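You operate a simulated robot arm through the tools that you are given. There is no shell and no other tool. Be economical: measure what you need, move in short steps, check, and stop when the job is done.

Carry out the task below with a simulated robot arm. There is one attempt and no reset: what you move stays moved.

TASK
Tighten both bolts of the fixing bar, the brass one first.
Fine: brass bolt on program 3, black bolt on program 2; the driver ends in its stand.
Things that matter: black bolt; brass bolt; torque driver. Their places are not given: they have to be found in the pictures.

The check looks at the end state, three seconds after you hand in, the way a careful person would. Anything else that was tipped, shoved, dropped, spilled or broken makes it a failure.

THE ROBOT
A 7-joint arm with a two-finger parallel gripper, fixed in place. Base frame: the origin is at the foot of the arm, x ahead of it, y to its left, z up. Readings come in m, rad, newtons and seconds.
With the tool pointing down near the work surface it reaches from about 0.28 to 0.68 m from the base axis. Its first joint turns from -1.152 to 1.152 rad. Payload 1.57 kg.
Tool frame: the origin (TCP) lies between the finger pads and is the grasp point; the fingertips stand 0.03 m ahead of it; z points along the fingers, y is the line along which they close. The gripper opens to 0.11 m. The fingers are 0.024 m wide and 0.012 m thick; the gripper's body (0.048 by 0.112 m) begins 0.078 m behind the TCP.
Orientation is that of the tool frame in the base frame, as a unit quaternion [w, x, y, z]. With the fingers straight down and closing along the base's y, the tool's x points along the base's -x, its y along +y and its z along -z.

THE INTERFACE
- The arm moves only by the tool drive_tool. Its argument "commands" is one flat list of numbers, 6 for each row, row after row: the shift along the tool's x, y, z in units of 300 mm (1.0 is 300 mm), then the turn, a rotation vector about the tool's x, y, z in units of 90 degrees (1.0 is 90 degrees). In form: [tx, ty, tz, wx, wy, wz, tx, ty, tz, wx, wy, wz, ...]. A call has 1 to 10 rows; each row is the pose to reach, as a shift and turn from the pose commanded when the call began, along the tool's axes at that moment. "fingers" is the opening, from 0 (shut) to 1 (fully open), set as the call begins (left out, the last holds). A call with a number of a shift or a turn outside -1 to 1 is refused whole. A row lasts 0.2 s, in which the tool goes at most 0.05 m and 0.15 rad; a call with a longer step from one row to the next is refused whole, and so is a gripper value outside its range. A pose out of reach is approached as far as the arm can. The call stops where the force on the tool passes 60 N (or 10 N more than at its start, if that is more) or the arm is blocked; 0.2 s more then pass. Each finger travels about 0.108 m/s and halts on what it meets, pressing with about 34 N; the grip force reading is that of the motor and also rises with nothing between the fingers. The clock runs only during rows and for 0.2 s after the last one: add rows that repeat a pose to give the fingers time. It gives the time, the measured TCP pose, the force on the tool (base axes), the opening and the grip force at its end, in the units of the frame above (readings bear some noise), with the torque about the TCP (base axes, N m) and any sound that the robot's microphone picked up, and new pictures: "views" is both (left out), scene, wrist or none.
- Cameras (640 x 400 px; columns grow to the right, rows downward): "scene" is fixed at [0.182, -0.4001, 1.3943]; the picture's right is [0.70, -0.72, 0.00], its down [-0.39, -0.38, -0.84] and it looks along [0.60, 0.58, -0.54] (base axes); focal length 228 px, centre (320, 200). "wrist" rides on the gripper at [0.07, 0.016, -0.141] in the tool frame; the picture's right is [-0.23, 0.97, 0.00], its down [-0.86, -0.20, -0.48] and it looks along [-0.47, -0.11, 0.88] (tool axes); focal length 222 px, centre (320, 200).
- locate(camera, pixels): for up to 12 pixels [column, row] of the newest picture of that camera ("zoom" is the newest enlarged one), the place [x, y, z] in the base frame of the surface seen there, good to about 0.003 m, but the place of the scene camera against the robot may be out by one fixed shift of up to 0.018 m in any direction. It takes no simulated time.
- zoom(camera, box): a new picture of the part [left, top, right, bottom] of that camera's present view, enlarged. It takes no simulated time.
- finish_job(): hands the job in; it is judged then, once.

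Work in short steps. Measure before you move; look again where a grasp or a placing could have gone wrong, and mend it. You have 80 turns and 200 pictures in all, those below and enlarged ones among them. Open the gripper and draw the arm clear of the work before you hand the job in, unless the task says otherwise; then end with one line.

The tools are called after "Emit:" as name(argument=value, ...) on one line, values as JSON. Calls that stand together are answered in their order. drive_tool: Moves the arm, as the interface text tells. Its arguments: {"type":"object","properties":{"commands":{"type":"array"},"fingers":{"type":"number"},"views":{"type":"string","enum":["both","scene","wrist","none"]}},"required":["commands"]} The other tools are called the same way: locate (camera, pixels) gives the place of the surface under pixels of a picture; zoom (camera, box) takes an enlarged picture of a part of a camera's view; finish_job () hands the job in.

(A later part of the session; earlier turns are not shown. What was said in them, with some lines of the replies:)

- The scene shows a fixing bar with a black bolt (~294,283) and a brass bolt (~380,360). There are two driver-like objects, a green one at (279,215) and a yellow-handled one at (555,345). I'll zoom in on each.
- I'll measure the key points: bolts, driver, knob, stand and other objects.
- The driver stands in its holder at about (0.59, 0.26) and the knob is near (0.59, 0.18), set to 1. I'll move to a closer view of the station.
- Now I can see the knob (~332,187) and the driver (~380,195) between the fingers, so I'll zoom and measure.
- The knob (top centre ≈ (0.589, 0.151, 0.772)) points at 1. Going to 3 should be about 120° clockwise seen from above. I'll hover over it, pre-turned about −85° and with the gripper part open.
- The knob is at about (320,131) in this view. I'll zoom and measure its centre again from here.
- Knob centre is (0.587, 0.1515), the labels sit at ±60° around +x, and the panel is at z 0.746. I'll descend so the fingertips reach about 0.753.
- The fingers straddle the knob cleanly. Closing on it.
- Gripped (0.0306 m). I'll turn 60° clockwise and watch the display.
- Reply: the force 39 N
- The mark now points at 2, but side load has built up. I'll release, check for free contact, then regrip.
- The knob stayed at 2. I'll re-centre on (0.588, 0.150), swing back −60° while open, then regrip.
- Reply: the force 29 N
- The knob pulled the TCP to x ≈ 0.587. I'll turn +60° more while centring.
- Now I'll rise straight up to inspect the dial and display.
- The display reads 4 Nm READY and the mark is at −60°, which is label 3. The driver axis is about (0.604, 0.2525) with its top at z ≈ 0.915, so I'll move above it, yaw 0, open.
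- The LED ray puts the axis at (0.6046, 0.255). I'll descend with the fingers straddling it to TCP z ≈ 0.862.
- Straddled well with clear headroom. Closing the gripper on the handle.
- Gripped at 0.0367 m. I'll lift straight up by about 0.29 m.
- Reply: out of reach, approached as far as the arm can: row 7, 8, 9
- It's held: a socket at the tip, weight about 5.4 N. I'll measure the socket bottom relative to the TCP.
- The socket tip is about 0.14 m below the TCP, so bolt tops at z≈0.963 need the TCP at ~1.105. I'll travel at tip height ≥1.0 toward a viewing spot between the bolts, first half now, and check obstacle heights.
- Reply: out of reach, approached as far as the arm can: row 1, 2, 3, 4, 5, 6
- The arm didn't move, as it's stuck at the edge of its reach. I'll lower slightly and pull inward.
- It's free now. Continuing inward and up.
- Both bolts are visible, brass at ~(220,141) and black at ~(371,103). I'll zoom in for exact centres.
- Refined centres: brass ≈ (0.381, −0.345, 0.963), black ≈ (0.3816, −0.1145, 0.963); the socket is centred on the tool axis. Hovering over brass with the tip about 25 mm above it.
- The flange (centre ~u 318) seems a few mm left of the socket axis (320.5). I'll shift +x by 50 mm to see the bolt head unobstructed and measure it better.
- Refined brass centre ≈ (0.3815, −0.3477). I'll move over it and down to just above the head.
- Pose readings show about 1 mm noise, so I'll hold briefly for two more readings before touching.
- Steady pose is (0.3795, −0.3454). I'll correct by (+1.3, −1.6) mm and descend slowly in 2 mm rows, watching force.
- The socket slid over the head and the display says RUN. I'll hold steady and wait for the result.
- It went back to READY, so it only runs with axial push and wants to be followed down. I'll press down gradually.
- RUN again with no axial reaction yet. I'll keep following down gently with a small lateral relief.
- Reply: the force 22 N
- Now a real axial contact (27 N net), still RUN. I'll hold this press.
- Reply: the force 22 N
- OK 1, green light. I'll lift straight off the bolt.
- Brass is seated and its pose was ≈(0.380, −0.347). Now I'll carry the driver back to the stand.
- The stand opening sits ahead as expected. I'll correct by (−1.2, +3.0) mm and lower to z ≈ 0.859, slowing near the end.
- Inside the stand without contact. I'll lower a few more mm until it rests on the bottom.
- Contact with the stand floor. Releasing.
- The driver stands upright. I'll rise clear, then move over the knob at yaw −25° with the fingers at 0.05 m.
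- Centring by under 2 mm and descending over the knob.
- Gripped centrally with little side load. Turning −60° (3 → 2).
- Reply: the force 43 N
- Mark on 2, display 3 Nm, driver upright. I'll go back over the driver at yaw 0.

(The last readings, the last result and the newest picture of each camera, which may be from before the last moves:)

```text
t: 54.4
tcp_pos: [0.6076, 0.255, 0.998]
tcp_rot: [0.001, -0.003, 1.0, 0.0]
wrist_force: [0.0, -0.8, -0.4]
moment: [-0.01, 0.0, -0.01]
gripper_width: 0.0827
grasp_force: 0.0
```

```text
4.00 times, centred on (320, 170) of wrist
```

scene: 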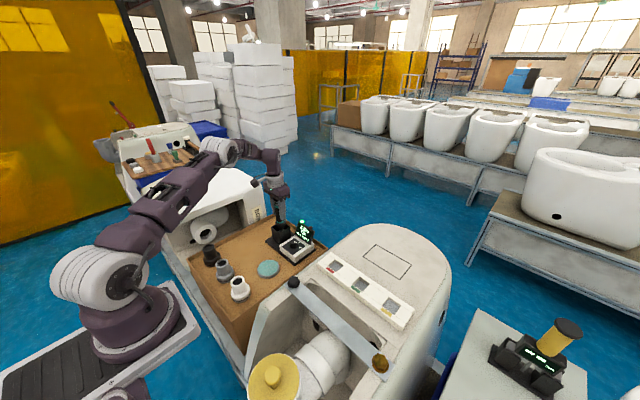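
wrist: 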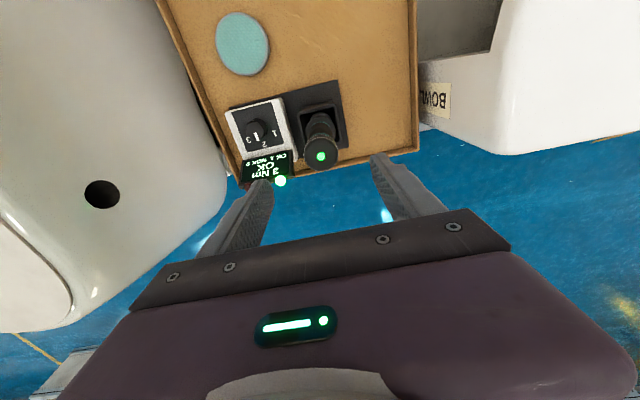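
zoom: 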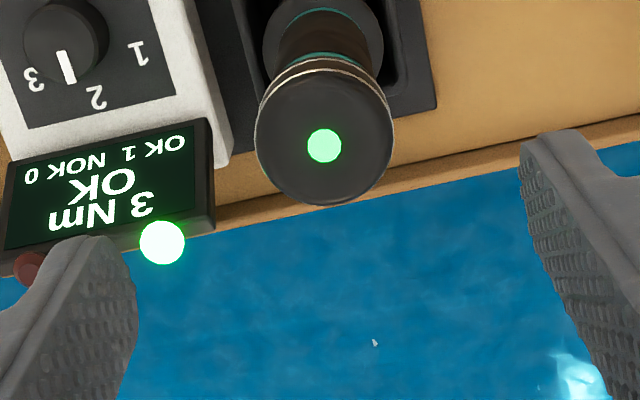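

The LED is right under the tool axis. Descending to z ≈ 0.858 and gripping.

Emit:
drive_tool(commands=[0.003, 0, 0.12, 0, 0, 0, 0.003, 0, 0.24, 0, 0, 0, 0.003, 0, 0.36, 0, 0, 0, 0.003, 0, 0.463, 0, 0, 0, 0.003, 0, 0.463, 0, 0, 0], views="wrist")

Emit:
drive_tool(commands=[0, 0, 0, 0, 0, 0, 0, 0, 0, 0, 0, 0, 0, 0, 0, 0, 0, 0], fingers=0.1, views="none")

Emit:
drive_tool(commands=[0, 0, -0.04, 0, 0, 0, 0, 0, -0.12, 0, 0, 0, 0, 0, -0.24, 0, 0, 0, 0, 0, -0.37, 0, 0, 0, 0, 0, -0.5, 0, 0, 0], views="both")

```text
t: 55.6
tcp_pos: [0.6078, 0.2571, 0.8578]
tcp_rot: [-0.001, -0.001, 1.0, 0.0]
wrist_force: [-0.1, -0.2, -0.6]
moment: [-0.02, 0.02, -0.01]
gripper_width: 0.0825
grasp_force: 0.1
```

wrist: 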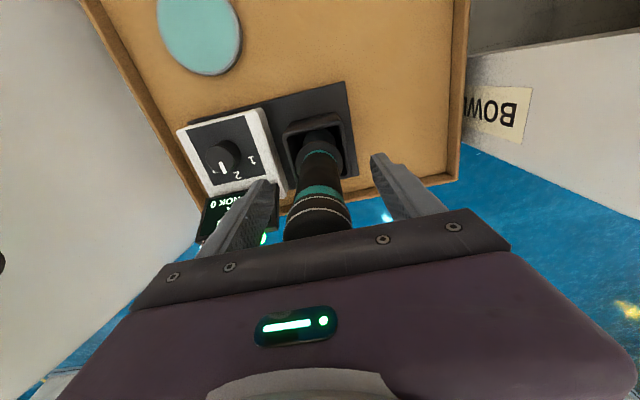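

```text
t: 56.4
tcp_pos: [0.6067, 0.2557, 0.8593]
tcp_rot: [0.0, -0.001, 1.0, 0.0]
wrist_force: [0.6, -1.1, -0.2]
moment: [-0.09, -0.06, -0.01]
gripper_width: 0.0368
grasp_force: 33.6
```

```text
t: 57.6
tcp_pos: [0.6065, 0.2505, 1.0095]
tcp_rot: [0.0, -0.001, 1.0, 0.001]
wrist_force: [-0.1, -0.5, -4.6]
moment: [0.0, 0.05, 0.02]
gripper_width: 0.0368
grasp_force: 33.9
```

scene: 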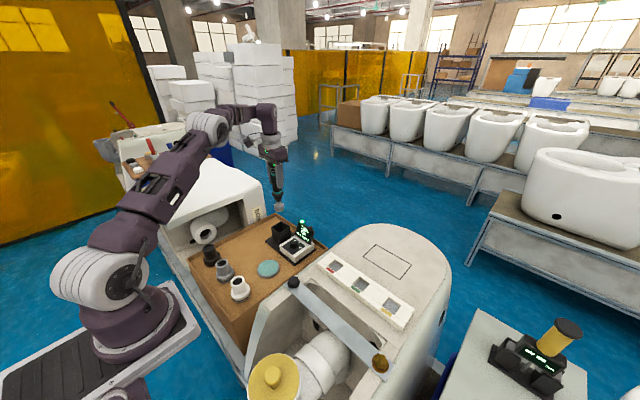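
wrist: 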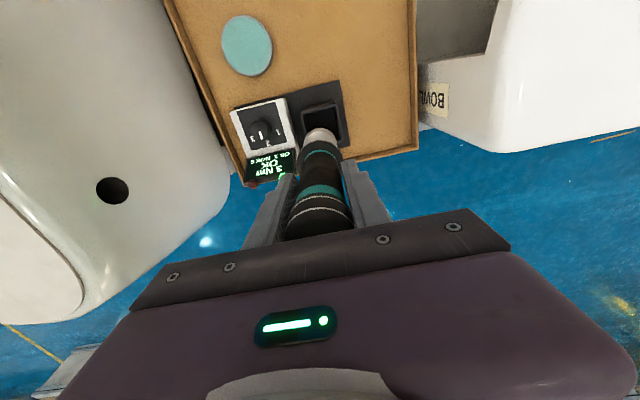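

Held (weight 4.6 N). Carrying it to a viewing spot 50 mm ahead of the black bolt.

Emit:
drive_tool(commands=[0.0888, -0.0838, -0.075, 0, 0, 0, 0.1775, -0.1675, -0.15, 0, 0, 0, 0.2663, -0.2513, -0.225, 0, 0, 0, 0.355, -0.335, -0.3, 0, 0, 0], views="none")

Emit:
drive_tool(commands=[0.0383, -0.147, -0.04, 0, 0, 0, 0.0767, -0.294, -0.08, 0, 0, 0, 0.115, -0.4415, -0.11, 0, 0, 0, 0.1533, -0.589, -0.13, 0, 0, 0, 0.1917, -0.736, -0.14, 0, 0, 0, 0.23, -0.883, -0.15, 0, 0, 0, 0.23, -0.883, -0.15, 0, 0, 0], views="wrist")

Emit:
zoom(camera="wrist", box=[288, 80, 352, 120])

Emit:
drive_tool(commands=[0, 0, 0, 0, 0, 0], views="none")

```text
t: 58.6
tcp_pos: [0.4995, 0.154, 1.0991]
tcp_rot: [0.0, 0.0, 1.0, 0.0]
wrist_force: [-0.2, -0.3, -5.8]
moment: [0.04, 0.01, 0.02]
gripper_width: 0.0364
grasp_force: 33.8
```

```text
t: 60.2
tcp_pos: [0.4319, -0.115, 1.1436]
tcp_rot: [0.0, -0.001, 1.0, -0.001]
wrist_force: [-0.1, -0.4, -4.8]
moment: [0.03, 0.01, 0.01]
gripper_width: 0.0368
grasp_force: 33.8
```

wrist: 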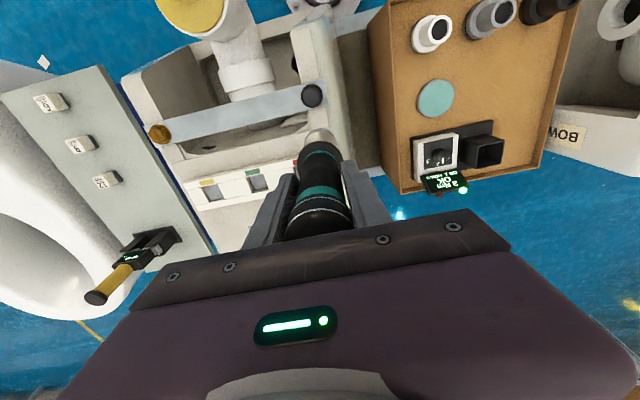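

```text
10.00 times, centred on (320, 100) of wrist
```

zoom: 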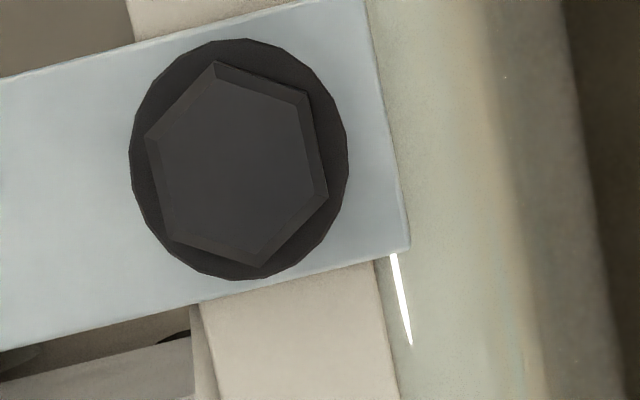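

```text
t: 60.6
tcp_pos: [0.4321, -0.1131, 1.1435]
tcp_rot: [0.0, -0.001, 1.0, 0.001]
wrist_force: [-0.2, 0.7, -5.5]
moment: [0.0, -0.02, 0.01]
gripper_width: 0.0367
grasp_force: 33.9
```

The black head centre at (311.7, 96.5) gives an offset of (−51, 0) mm, using the correction learned on the brass bolt. Moving over it and down to just above.

Emit:
drive_tool(commands=[0.085, -0.001, 0, 0, 0, 0, 0.17, -0.001, 0, 0, 0, 0, 0.17, -0.001, 0.05, 0, 0, 0, 0.17, -0.001, 0.1, 0, 0, 0, 0.17, -0.001, 0.1, 0, 0, 0], views="both")

Emit:
zoom(camera="scene", box=[260, 240, 330, 310])

Emit:
zoom(camera="wrist", box=[288, 110, 352, 150])

```text
t: 61.8
tcp_pos: [0.3824, -0.1133, 1.1157]
tcp_rot: [0.001, 0.0, 1.0, 0.0]
wrist_force: [0.4, 0.0, -6.0]
moment: [0.0, -0.01, 0.01]
gripper_width: 0.0369
grasp_force: 34.1
```

scene: 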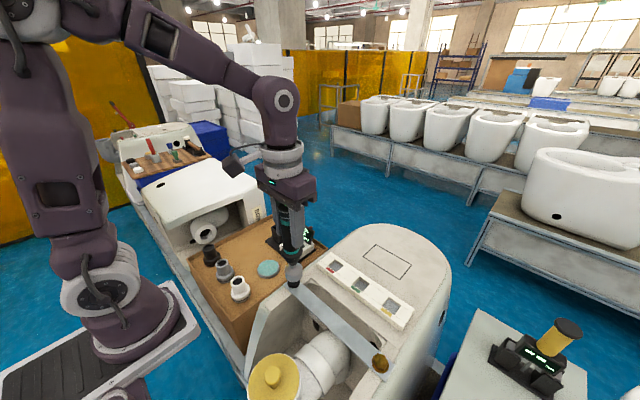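
wrist: 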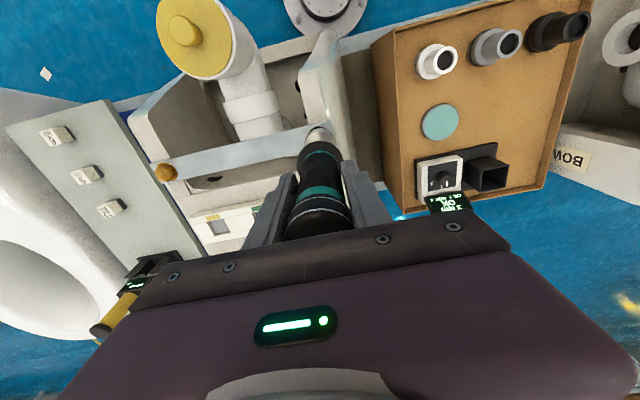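

```text
5.71 times, centred on (295, 275) of scene
```

zoom: 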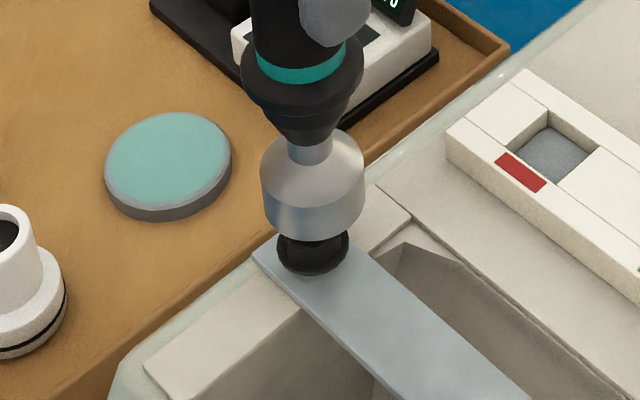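

```text
10.00 times, centred on (320, 130) of wrist
```

zoom: 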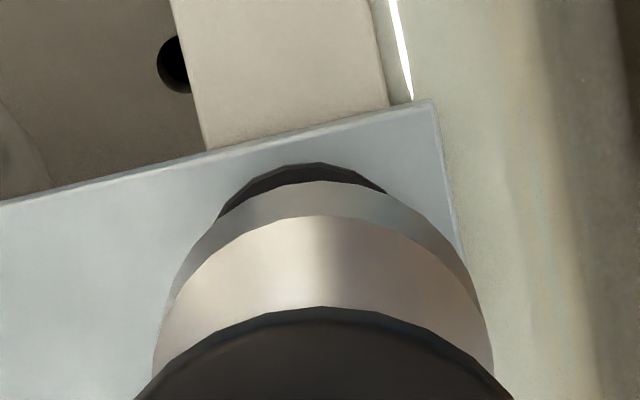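

Looks nearly concentric, with the bolt maybe 1 mm toward −x. I'll nudge (−1, −0.5) mm and descend slowly.

Emit:
drive_tool(commands=[0.0033, -0.0017, 0, 0, 0, 0, 0.0033, -0.0017, 0.01, 0, 0, 0, 0.0033, -0.0017, 0.018, 0, 0, 0, 0.0033, -0.0017, 0.025, 0, 0, 0, 0.0033, -0.0017, 0.032, 0, 0, 0, 0.0033, -0.0017, 0.039, 0, 0, 0, 0.0033, -0.0017, 0.046, 0, 0, 0], views="none")

Emit:
zoom(camera="scene", box=[255, 210, 335, 310])

```text
t: 63.4
tcp_pos: [0.3805, -0.1129, 1.1024]
tcp_rot: [0.0, -0.001, 1.0, 0.0]
wrist_force: [-0.3, -0.4, -5.0]
moment: [0.03, 0.03, 0.01]
gripper_width: 0.0365
grasp_force: 34.6
```

```text
4.00 times, centred on (295, 260) of scene
```

zoom: 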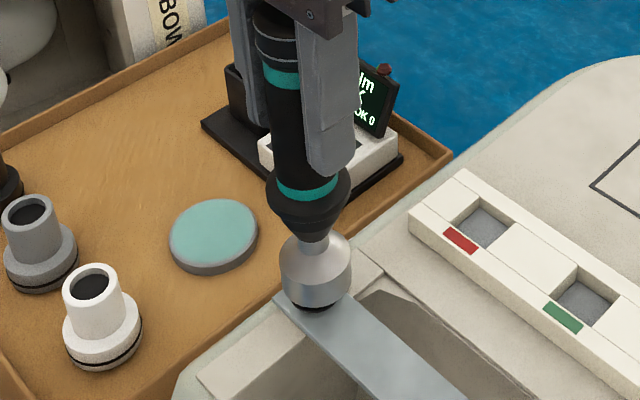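

No contact yet. I'll keep following down at about 1.2 mm per row and use the wrist view to read the display.

Emit:
drive_tool(commands=[0, 0, 0.004, 0, 0, 0, 0, 0, 0.008, 0, 0, 0, 0, 0, 0.012, 0, 0, 0, 0, 0, 0.016, 0, 0, 0, 0, 0, 0.02, 0, 0, 0, 0, 0, 0.024, 0, 0, 0], views="wrist")

Emit:
zoom(camera="wrist", box=[410, 150, 490, 215])

```text
t: 64.8
tcp_pos: [0.3793, -0.1116, 1.094]
tcp_rot: [-0.001, -0.001, 1.0, 0.0]
wrist_force: [0.4, -0.7, -4.4]
moment: [-0.04, 0.0, 0.01]
gripper_width: 0.0362
grasp_force: 34.0
```

wrist: 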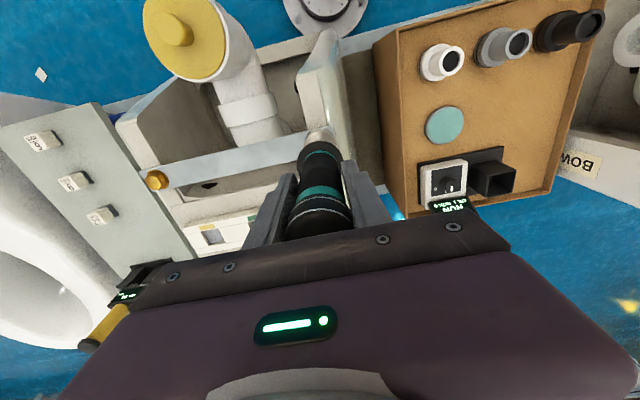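

```text
6.15 times, centred on (450, 182) of wrist
```

zoom: 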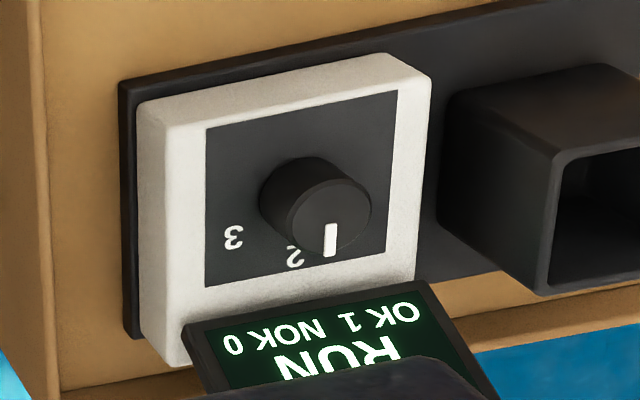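

RUN. Continuing down until real axial contact.

Emit:
drive_tool(commands=[0, 0, 0.004, 0, 0, 0, 0, 0, 0.008, 0, 0, 0, 0, 0, 0.012, 0, 0, 0, 0, 0, 0.016, 0, 0, 0, 0, 0, 0.02, 0, 0, 0, 0, 0, 0.024, 0, 0, 0], views="wrist")

Emit:
zoom(camera="wrist", box=[410, 150, 490, 215])

```text
t: 66.2
tcp_pos: [0.3809, -0.1124, 1.0871]
tcp_rot: [0.002, -0.001, 1.0, -0.001]
wrist_force: [0.4, 1.4, 21.7]
moment: [0.2, -0.2, 0.0]
gripper_width: 0.0363
grasp_force: 34.1
```

wrist: 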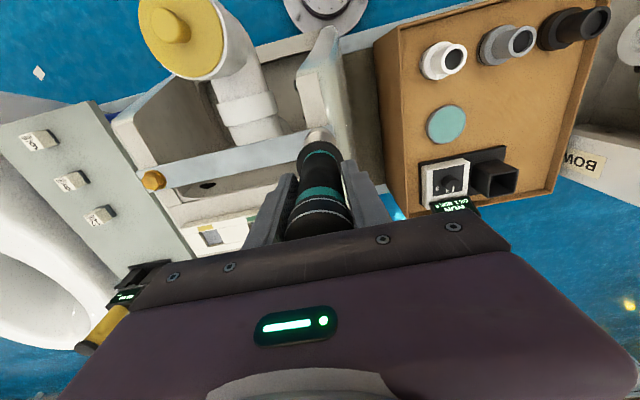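

```text
6.15 times, centred on (450, 182) of wrist
```

zoom: 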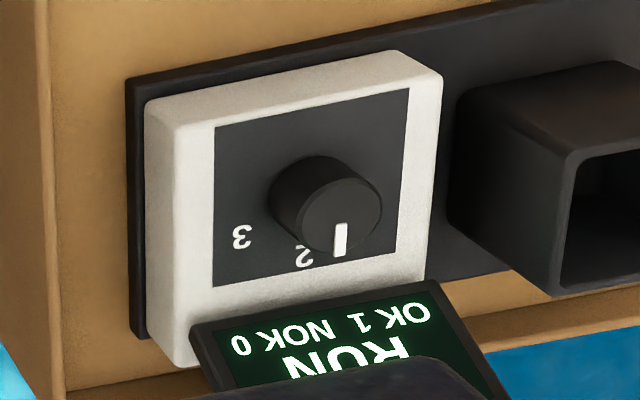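

Same contact (z 1.087, 27 N net) as the brass bolt. Holding the press.

Emit:
drive_tool(commands=[0, 0, 0.002, 0, 0, 0, 0, 0, 0.003, 0, 0, 0, 0, 0, 0.003, 0, 0, 0, 0, 0, 0.003, 0, 0, 0, 0, 0, 0.003, 0, 0, 0], views="wrist")

Emit:
zoom(camera="wrist", box=[410, 150, 490, 215])

```text
t: 67.4
tcp_pos: [0.3815, -0.1122, 1.0858]
tcp_rot: [0.0, -0.002, 1.0, 0.0]
wrist_force: [-0.8, -2.5, 21.6]
moment: [-0.17, 0.04, -0.04]
gripper_width: 0.0366
grasp_force: 34.2
```

wrist: 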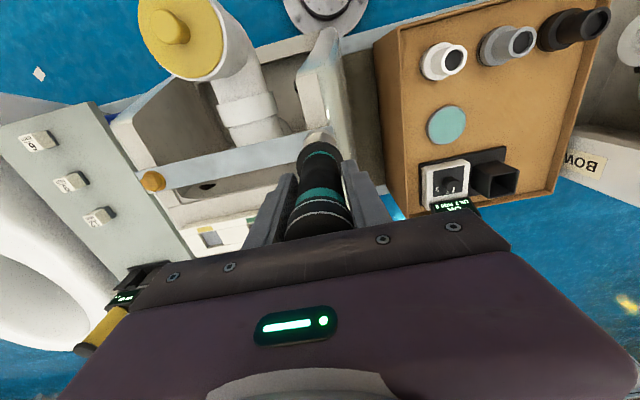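

```text
6.15 times, centred on (450, 182) of wrist
```

zoom: 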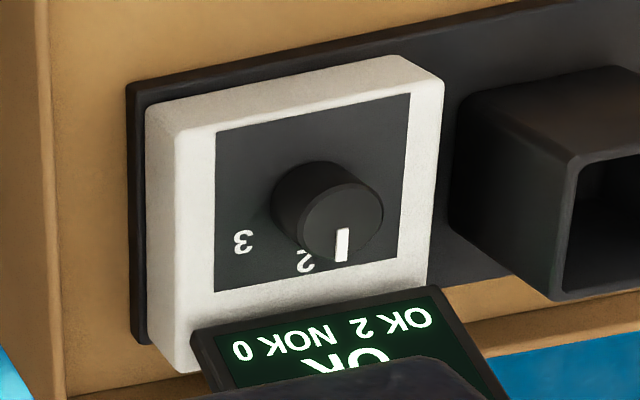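

OK 2, NOK 0. Lifting off and carrying the driver back.

Emit:
drive_tool(commands=[0, 0, -0.03, 0, 0, 0, 0, 0, -0.09, 0, 0, 0, 0, 0, -0.16, 0, 0, 0, 0, 0, -0.22, 0, 0, 0], views="none")

Emit:
drive_tool(commands=[-0.0567, 0.1247, 0, 0, 0, 0, -0.1134, 0.2494, 0.02, 0, 0, 0, -0.17, 0.374, 0.05, 0, 0, 0, -0.2268, 0.499, 0.08, 0, 0, 0, -0.2835, 0.6236, 0.11, 0, 0, 0, -0.34, 0.748, 0.14, 0, 0, 0, -0.397, 0.873, 0.167, 0, 0, 0], views="none")

```text
t: 68.4
tcp_pos: [0.38, -0.1098, 1.1507]
tcp_rot: [0.0, 0.0, 1.0, 0.001]
wrist_force: [-0.2, 0.7, -5.1]
moment: [0.0, 0.01, 0.04]
gripper_width: 0.0365
grasp_force: 34.5
```

```text
t: 70.0
tcp_pos: [0.4966, 0.1495, 1.1022]
tcp_rot: [-0.001, 0.0, 1.0, 0.0]
wrist_force: [0.7, 0.9, -5.7]
moment: [-0.02, 0.01, 0.0]
gripper_width: 0.0368
grasp_force: 33.7
```

Emit:
drive_tool(commands=[-0.0917, 0.0858, 0.085, 0, 0, 0, -0.1835, 0.1715, 0.17, 0, 0, 0, -0.2752, 0.2573, 0.255, 0, 0, 0, -0.367, 0.343, 0.34, 0, 0, 0, -0.367, 0.343, 0.34, 0, 0, 0], views="none")

Emit:
drive_tool(commands=[0, 0, 0, 0, 0, 0], views="both")

Emit:
zoom(camera="wrist", box=[260, 90, 380, 170])

```text
t: 71.2
tcp_pos: [0.6081, 0.2529, 0.9997]
tcp_rot: [-0.001, -0.001, 1.0, 0.001]
wrist_force: [-1.0, 0.0, -5.7]
moment: [-0.01, -0.01, 0.0]
gripper_width: 0.0368
grasp_force: 34.3
```

```text
t: 71.6
tcp_pos: [0.6081, 0.2528, 1.0002]
tcp_rot: [0.0, 0.0, 1.0, 0.0]
wrist_force: [-0.7, -0.5, -4.6]
moment: [-0.02, 0.02, 0.01]
gripper_width: 0.0364
grasp_force: 34.1
```

scene: 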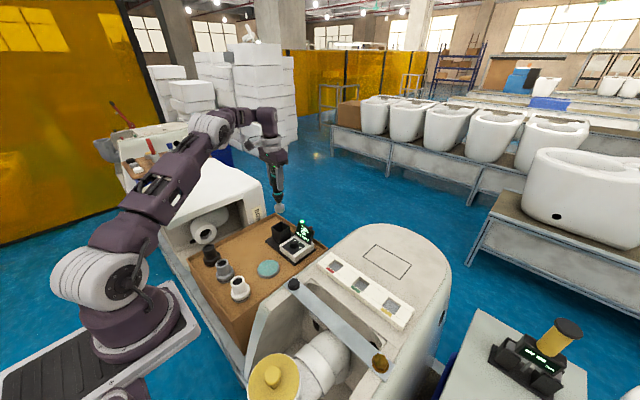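
wrist: 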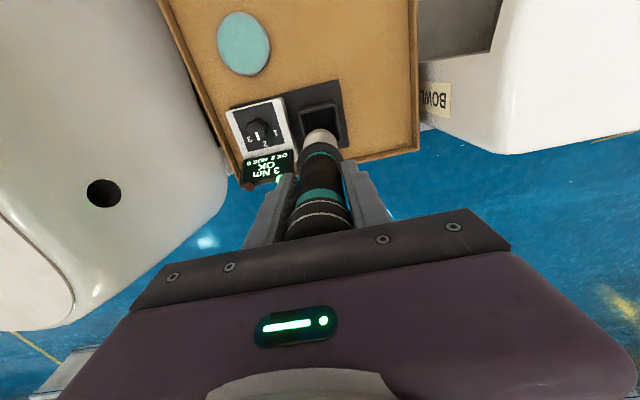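

```text
5.00 times, centred on (320, 130) of wrist
```

zoom: 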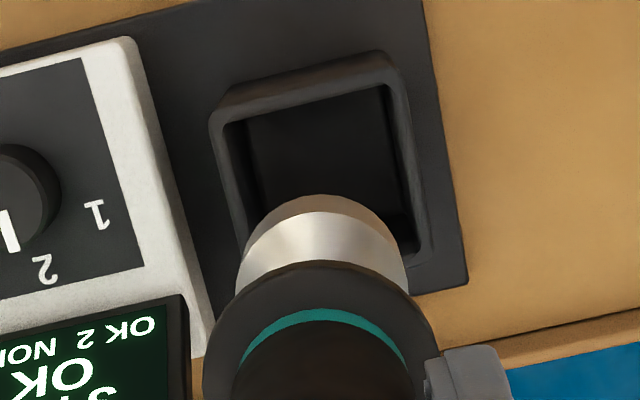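

Display shows 3 Nm OK, OK 2. Correcting (−2.4, +2) mm and lowering into the stand.

Emit:
drive_tool(commands=[0.008, 0.0067, 0.02, 0, 0, 0, 0.008, 0.0067, 0.1, 0, 0, 0, 0.008, 0.0067, 0.18, 0, 0, 0, 0.008, 0.0067, 0.26, 0, 0, 0, 0.008, 0.0067, 0.33, 0, 0, 0, 0.008, 0.0067, 0.39, 0, 0, 0, 0.008, 0.0067, 0.43, 0, 0, 0, 0.008, 0.0067, 0.455, 0, 0, 0, 0.008, 0.0067, 0.468, 0, 0, 0, 0.008, 0.0067, 0.472, 0, 0, 0], views="wrist")

Emit:
zoom(camera="scene", box=[240, 170, 330, 260])

```text
t: 73.8
tcp_pos: [0.6049, 0.2545, 0.8585]
tcp_rot: [0.0, -0.001, 1.0, 0.001]
wrist_force: [1.0, -0.2, -5.6]
moment: [0.02, 0.0, 0.01]
gripper_width: 0.0366
grasp_force: 34.2
```

wrist: 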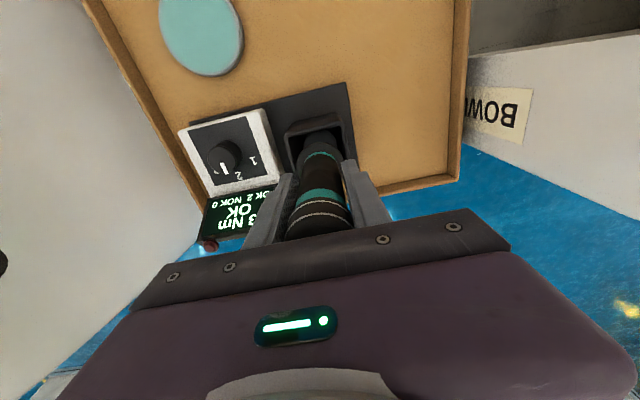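

```text
4.44 times, centred on (285, 215) of scene
```

zoom: 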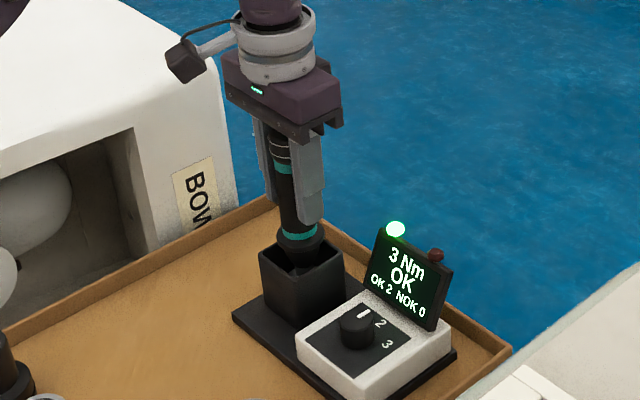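

It's in the stand. Lowering by small steps until it rests.

Emit:
drive_tool(commands=[0, 0, 0.003, 0, 0, 0, 0, 0, 0.006, 0, 0, 0, 0, 0, 0.009, 0, 0, 0], views="none")

```text
t: 74.6
tcp_pos: [0.6068, 0.2554, 0.8567]
tcp_rot: [0.0, 0.0, 1.0, 0.0]
wrist_force: [0.6, -0.4, -5.7]
moment: [0.0, 0.02, -0.02]
gripper_width: 0.0366
grasp_force: 33.6
```

Emit:
drive_tool(commands=[0, 0, 0.003, 0, 0, 0, 0, 0, 0.006, 0, 0, 0, 0, 0, 0.009, 0, 0, 0], views="none")

```text
t: 75.4
tcp_pos: [0.6073, 0.2555, 0.8547]
tcp_rot: [0.001, -0.001, 1.0, 0.0]
wrist_force: [-6.0, -0.6, 16.5]
moment: [-0.27, 0.37, -0.06]
gripper_width: 0.0366
grasp_force: 33.7
```

Resting on the floor of the stand. I'll ease up 1 mm and release.

Emit:
drive_tool(commands=[0, 0, -0.003, 0, 0, 0, 0, 0, -0.003, 0, 0, 0, 0, 0, -0.003, 0, 0, 0], fingers=0.75, views="wrist")

Emit:
drive_tool(commands=[0, 0, -0.08, 0, 0, 0, 0, 0, -0.22, 0, 0, 0, 0, 0, -0.36, 0, 0, 0, 0, 0, -0.48, 0, 0, 0, 0.1, -0.1, -0.55, 0, 0, 0, 0.22, -0.16, -0.55, 0, 0, 0, 0.35, -0.22, -0.55, 0, 0, 0], views="both")

Emit:
zoom(camera="scene", box=[240, 180, 330, 260])

Emit:
zoom(camera="scene", box=[240, 230, 450, 400])

```text
t: 76.2
tcp_pos: [0.6074, 0.2538, 0.8531]
tcp_rot: [0.0, -0.001, 1.0, 0.001]
wrist_force: [-0.2, -0.2, 0.0]
moment: [0.0, -0.03, 0.01]
gripper_width: 0.0824
grasp_force: 0.1
```

wrist: 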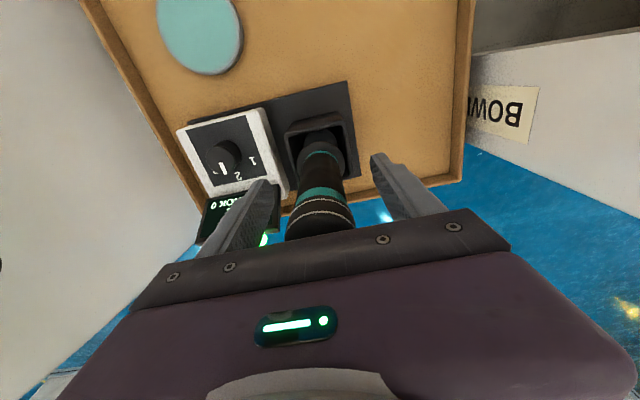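

```text
t: 77.8
tcp_pos: [0.5018, 0.1885, 1.0194]
tcp_rot: [0.0, 0.0, 1.0, 0.0]
wrist_force: [-0.5, 0.1, -0.5]
moment: [0.02, -0.01, 0.05]
gripper_width: 0.0825
grasp_force: 0.2
```

scene: 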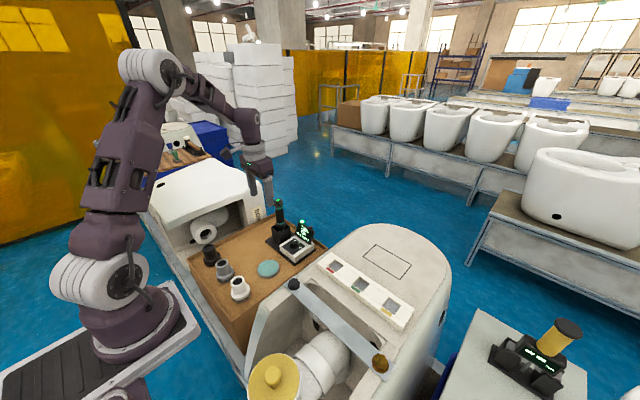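
wrist: 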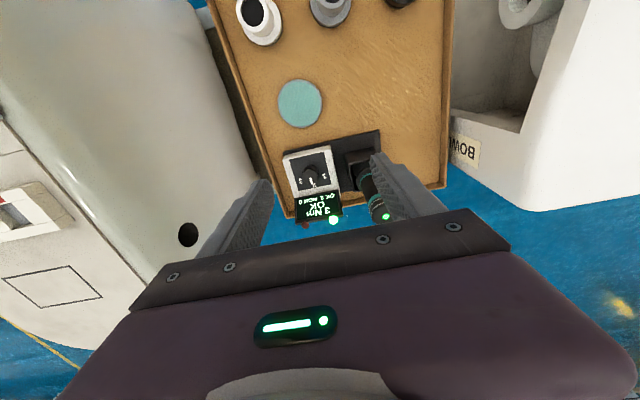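

```text
5.00 times, centred on (285, 220) of scene
```

zoom: 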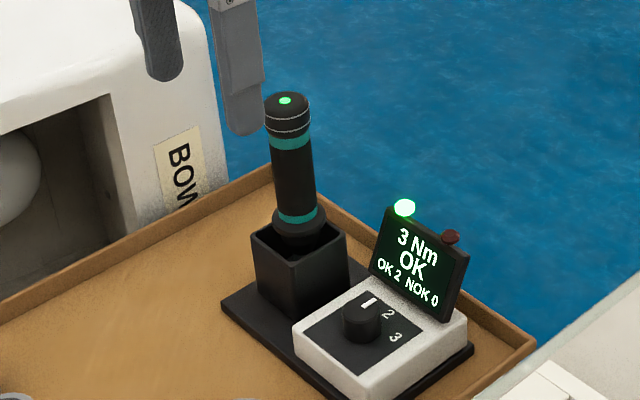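

```text
2.35 times, centred on (345, 315) of scene
```

zoom: 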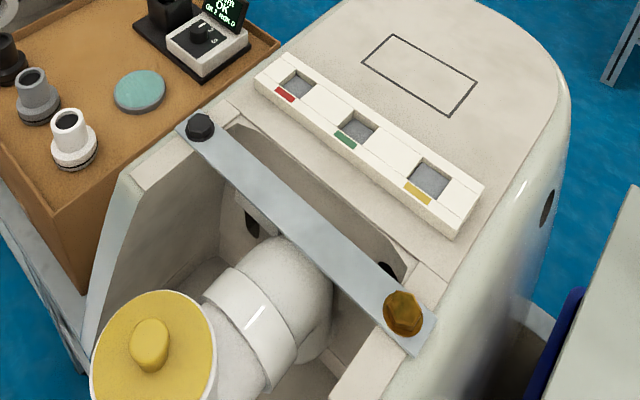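

The driver stands in its holder, the display shows OK 2 / NOK 0, nothing else has been disturbed, and the arm is clear with the gripper open. Handing in.

Emit:
finish_job()

```text
The job is handed in.
```

I tightened the brass bolt first on program 3 (4 Nm), then the black bolt on program 2 (3 Nm). The display read OK 2 / NOK 0, and the driver is back in its stand with the arm clear and the gripper open.
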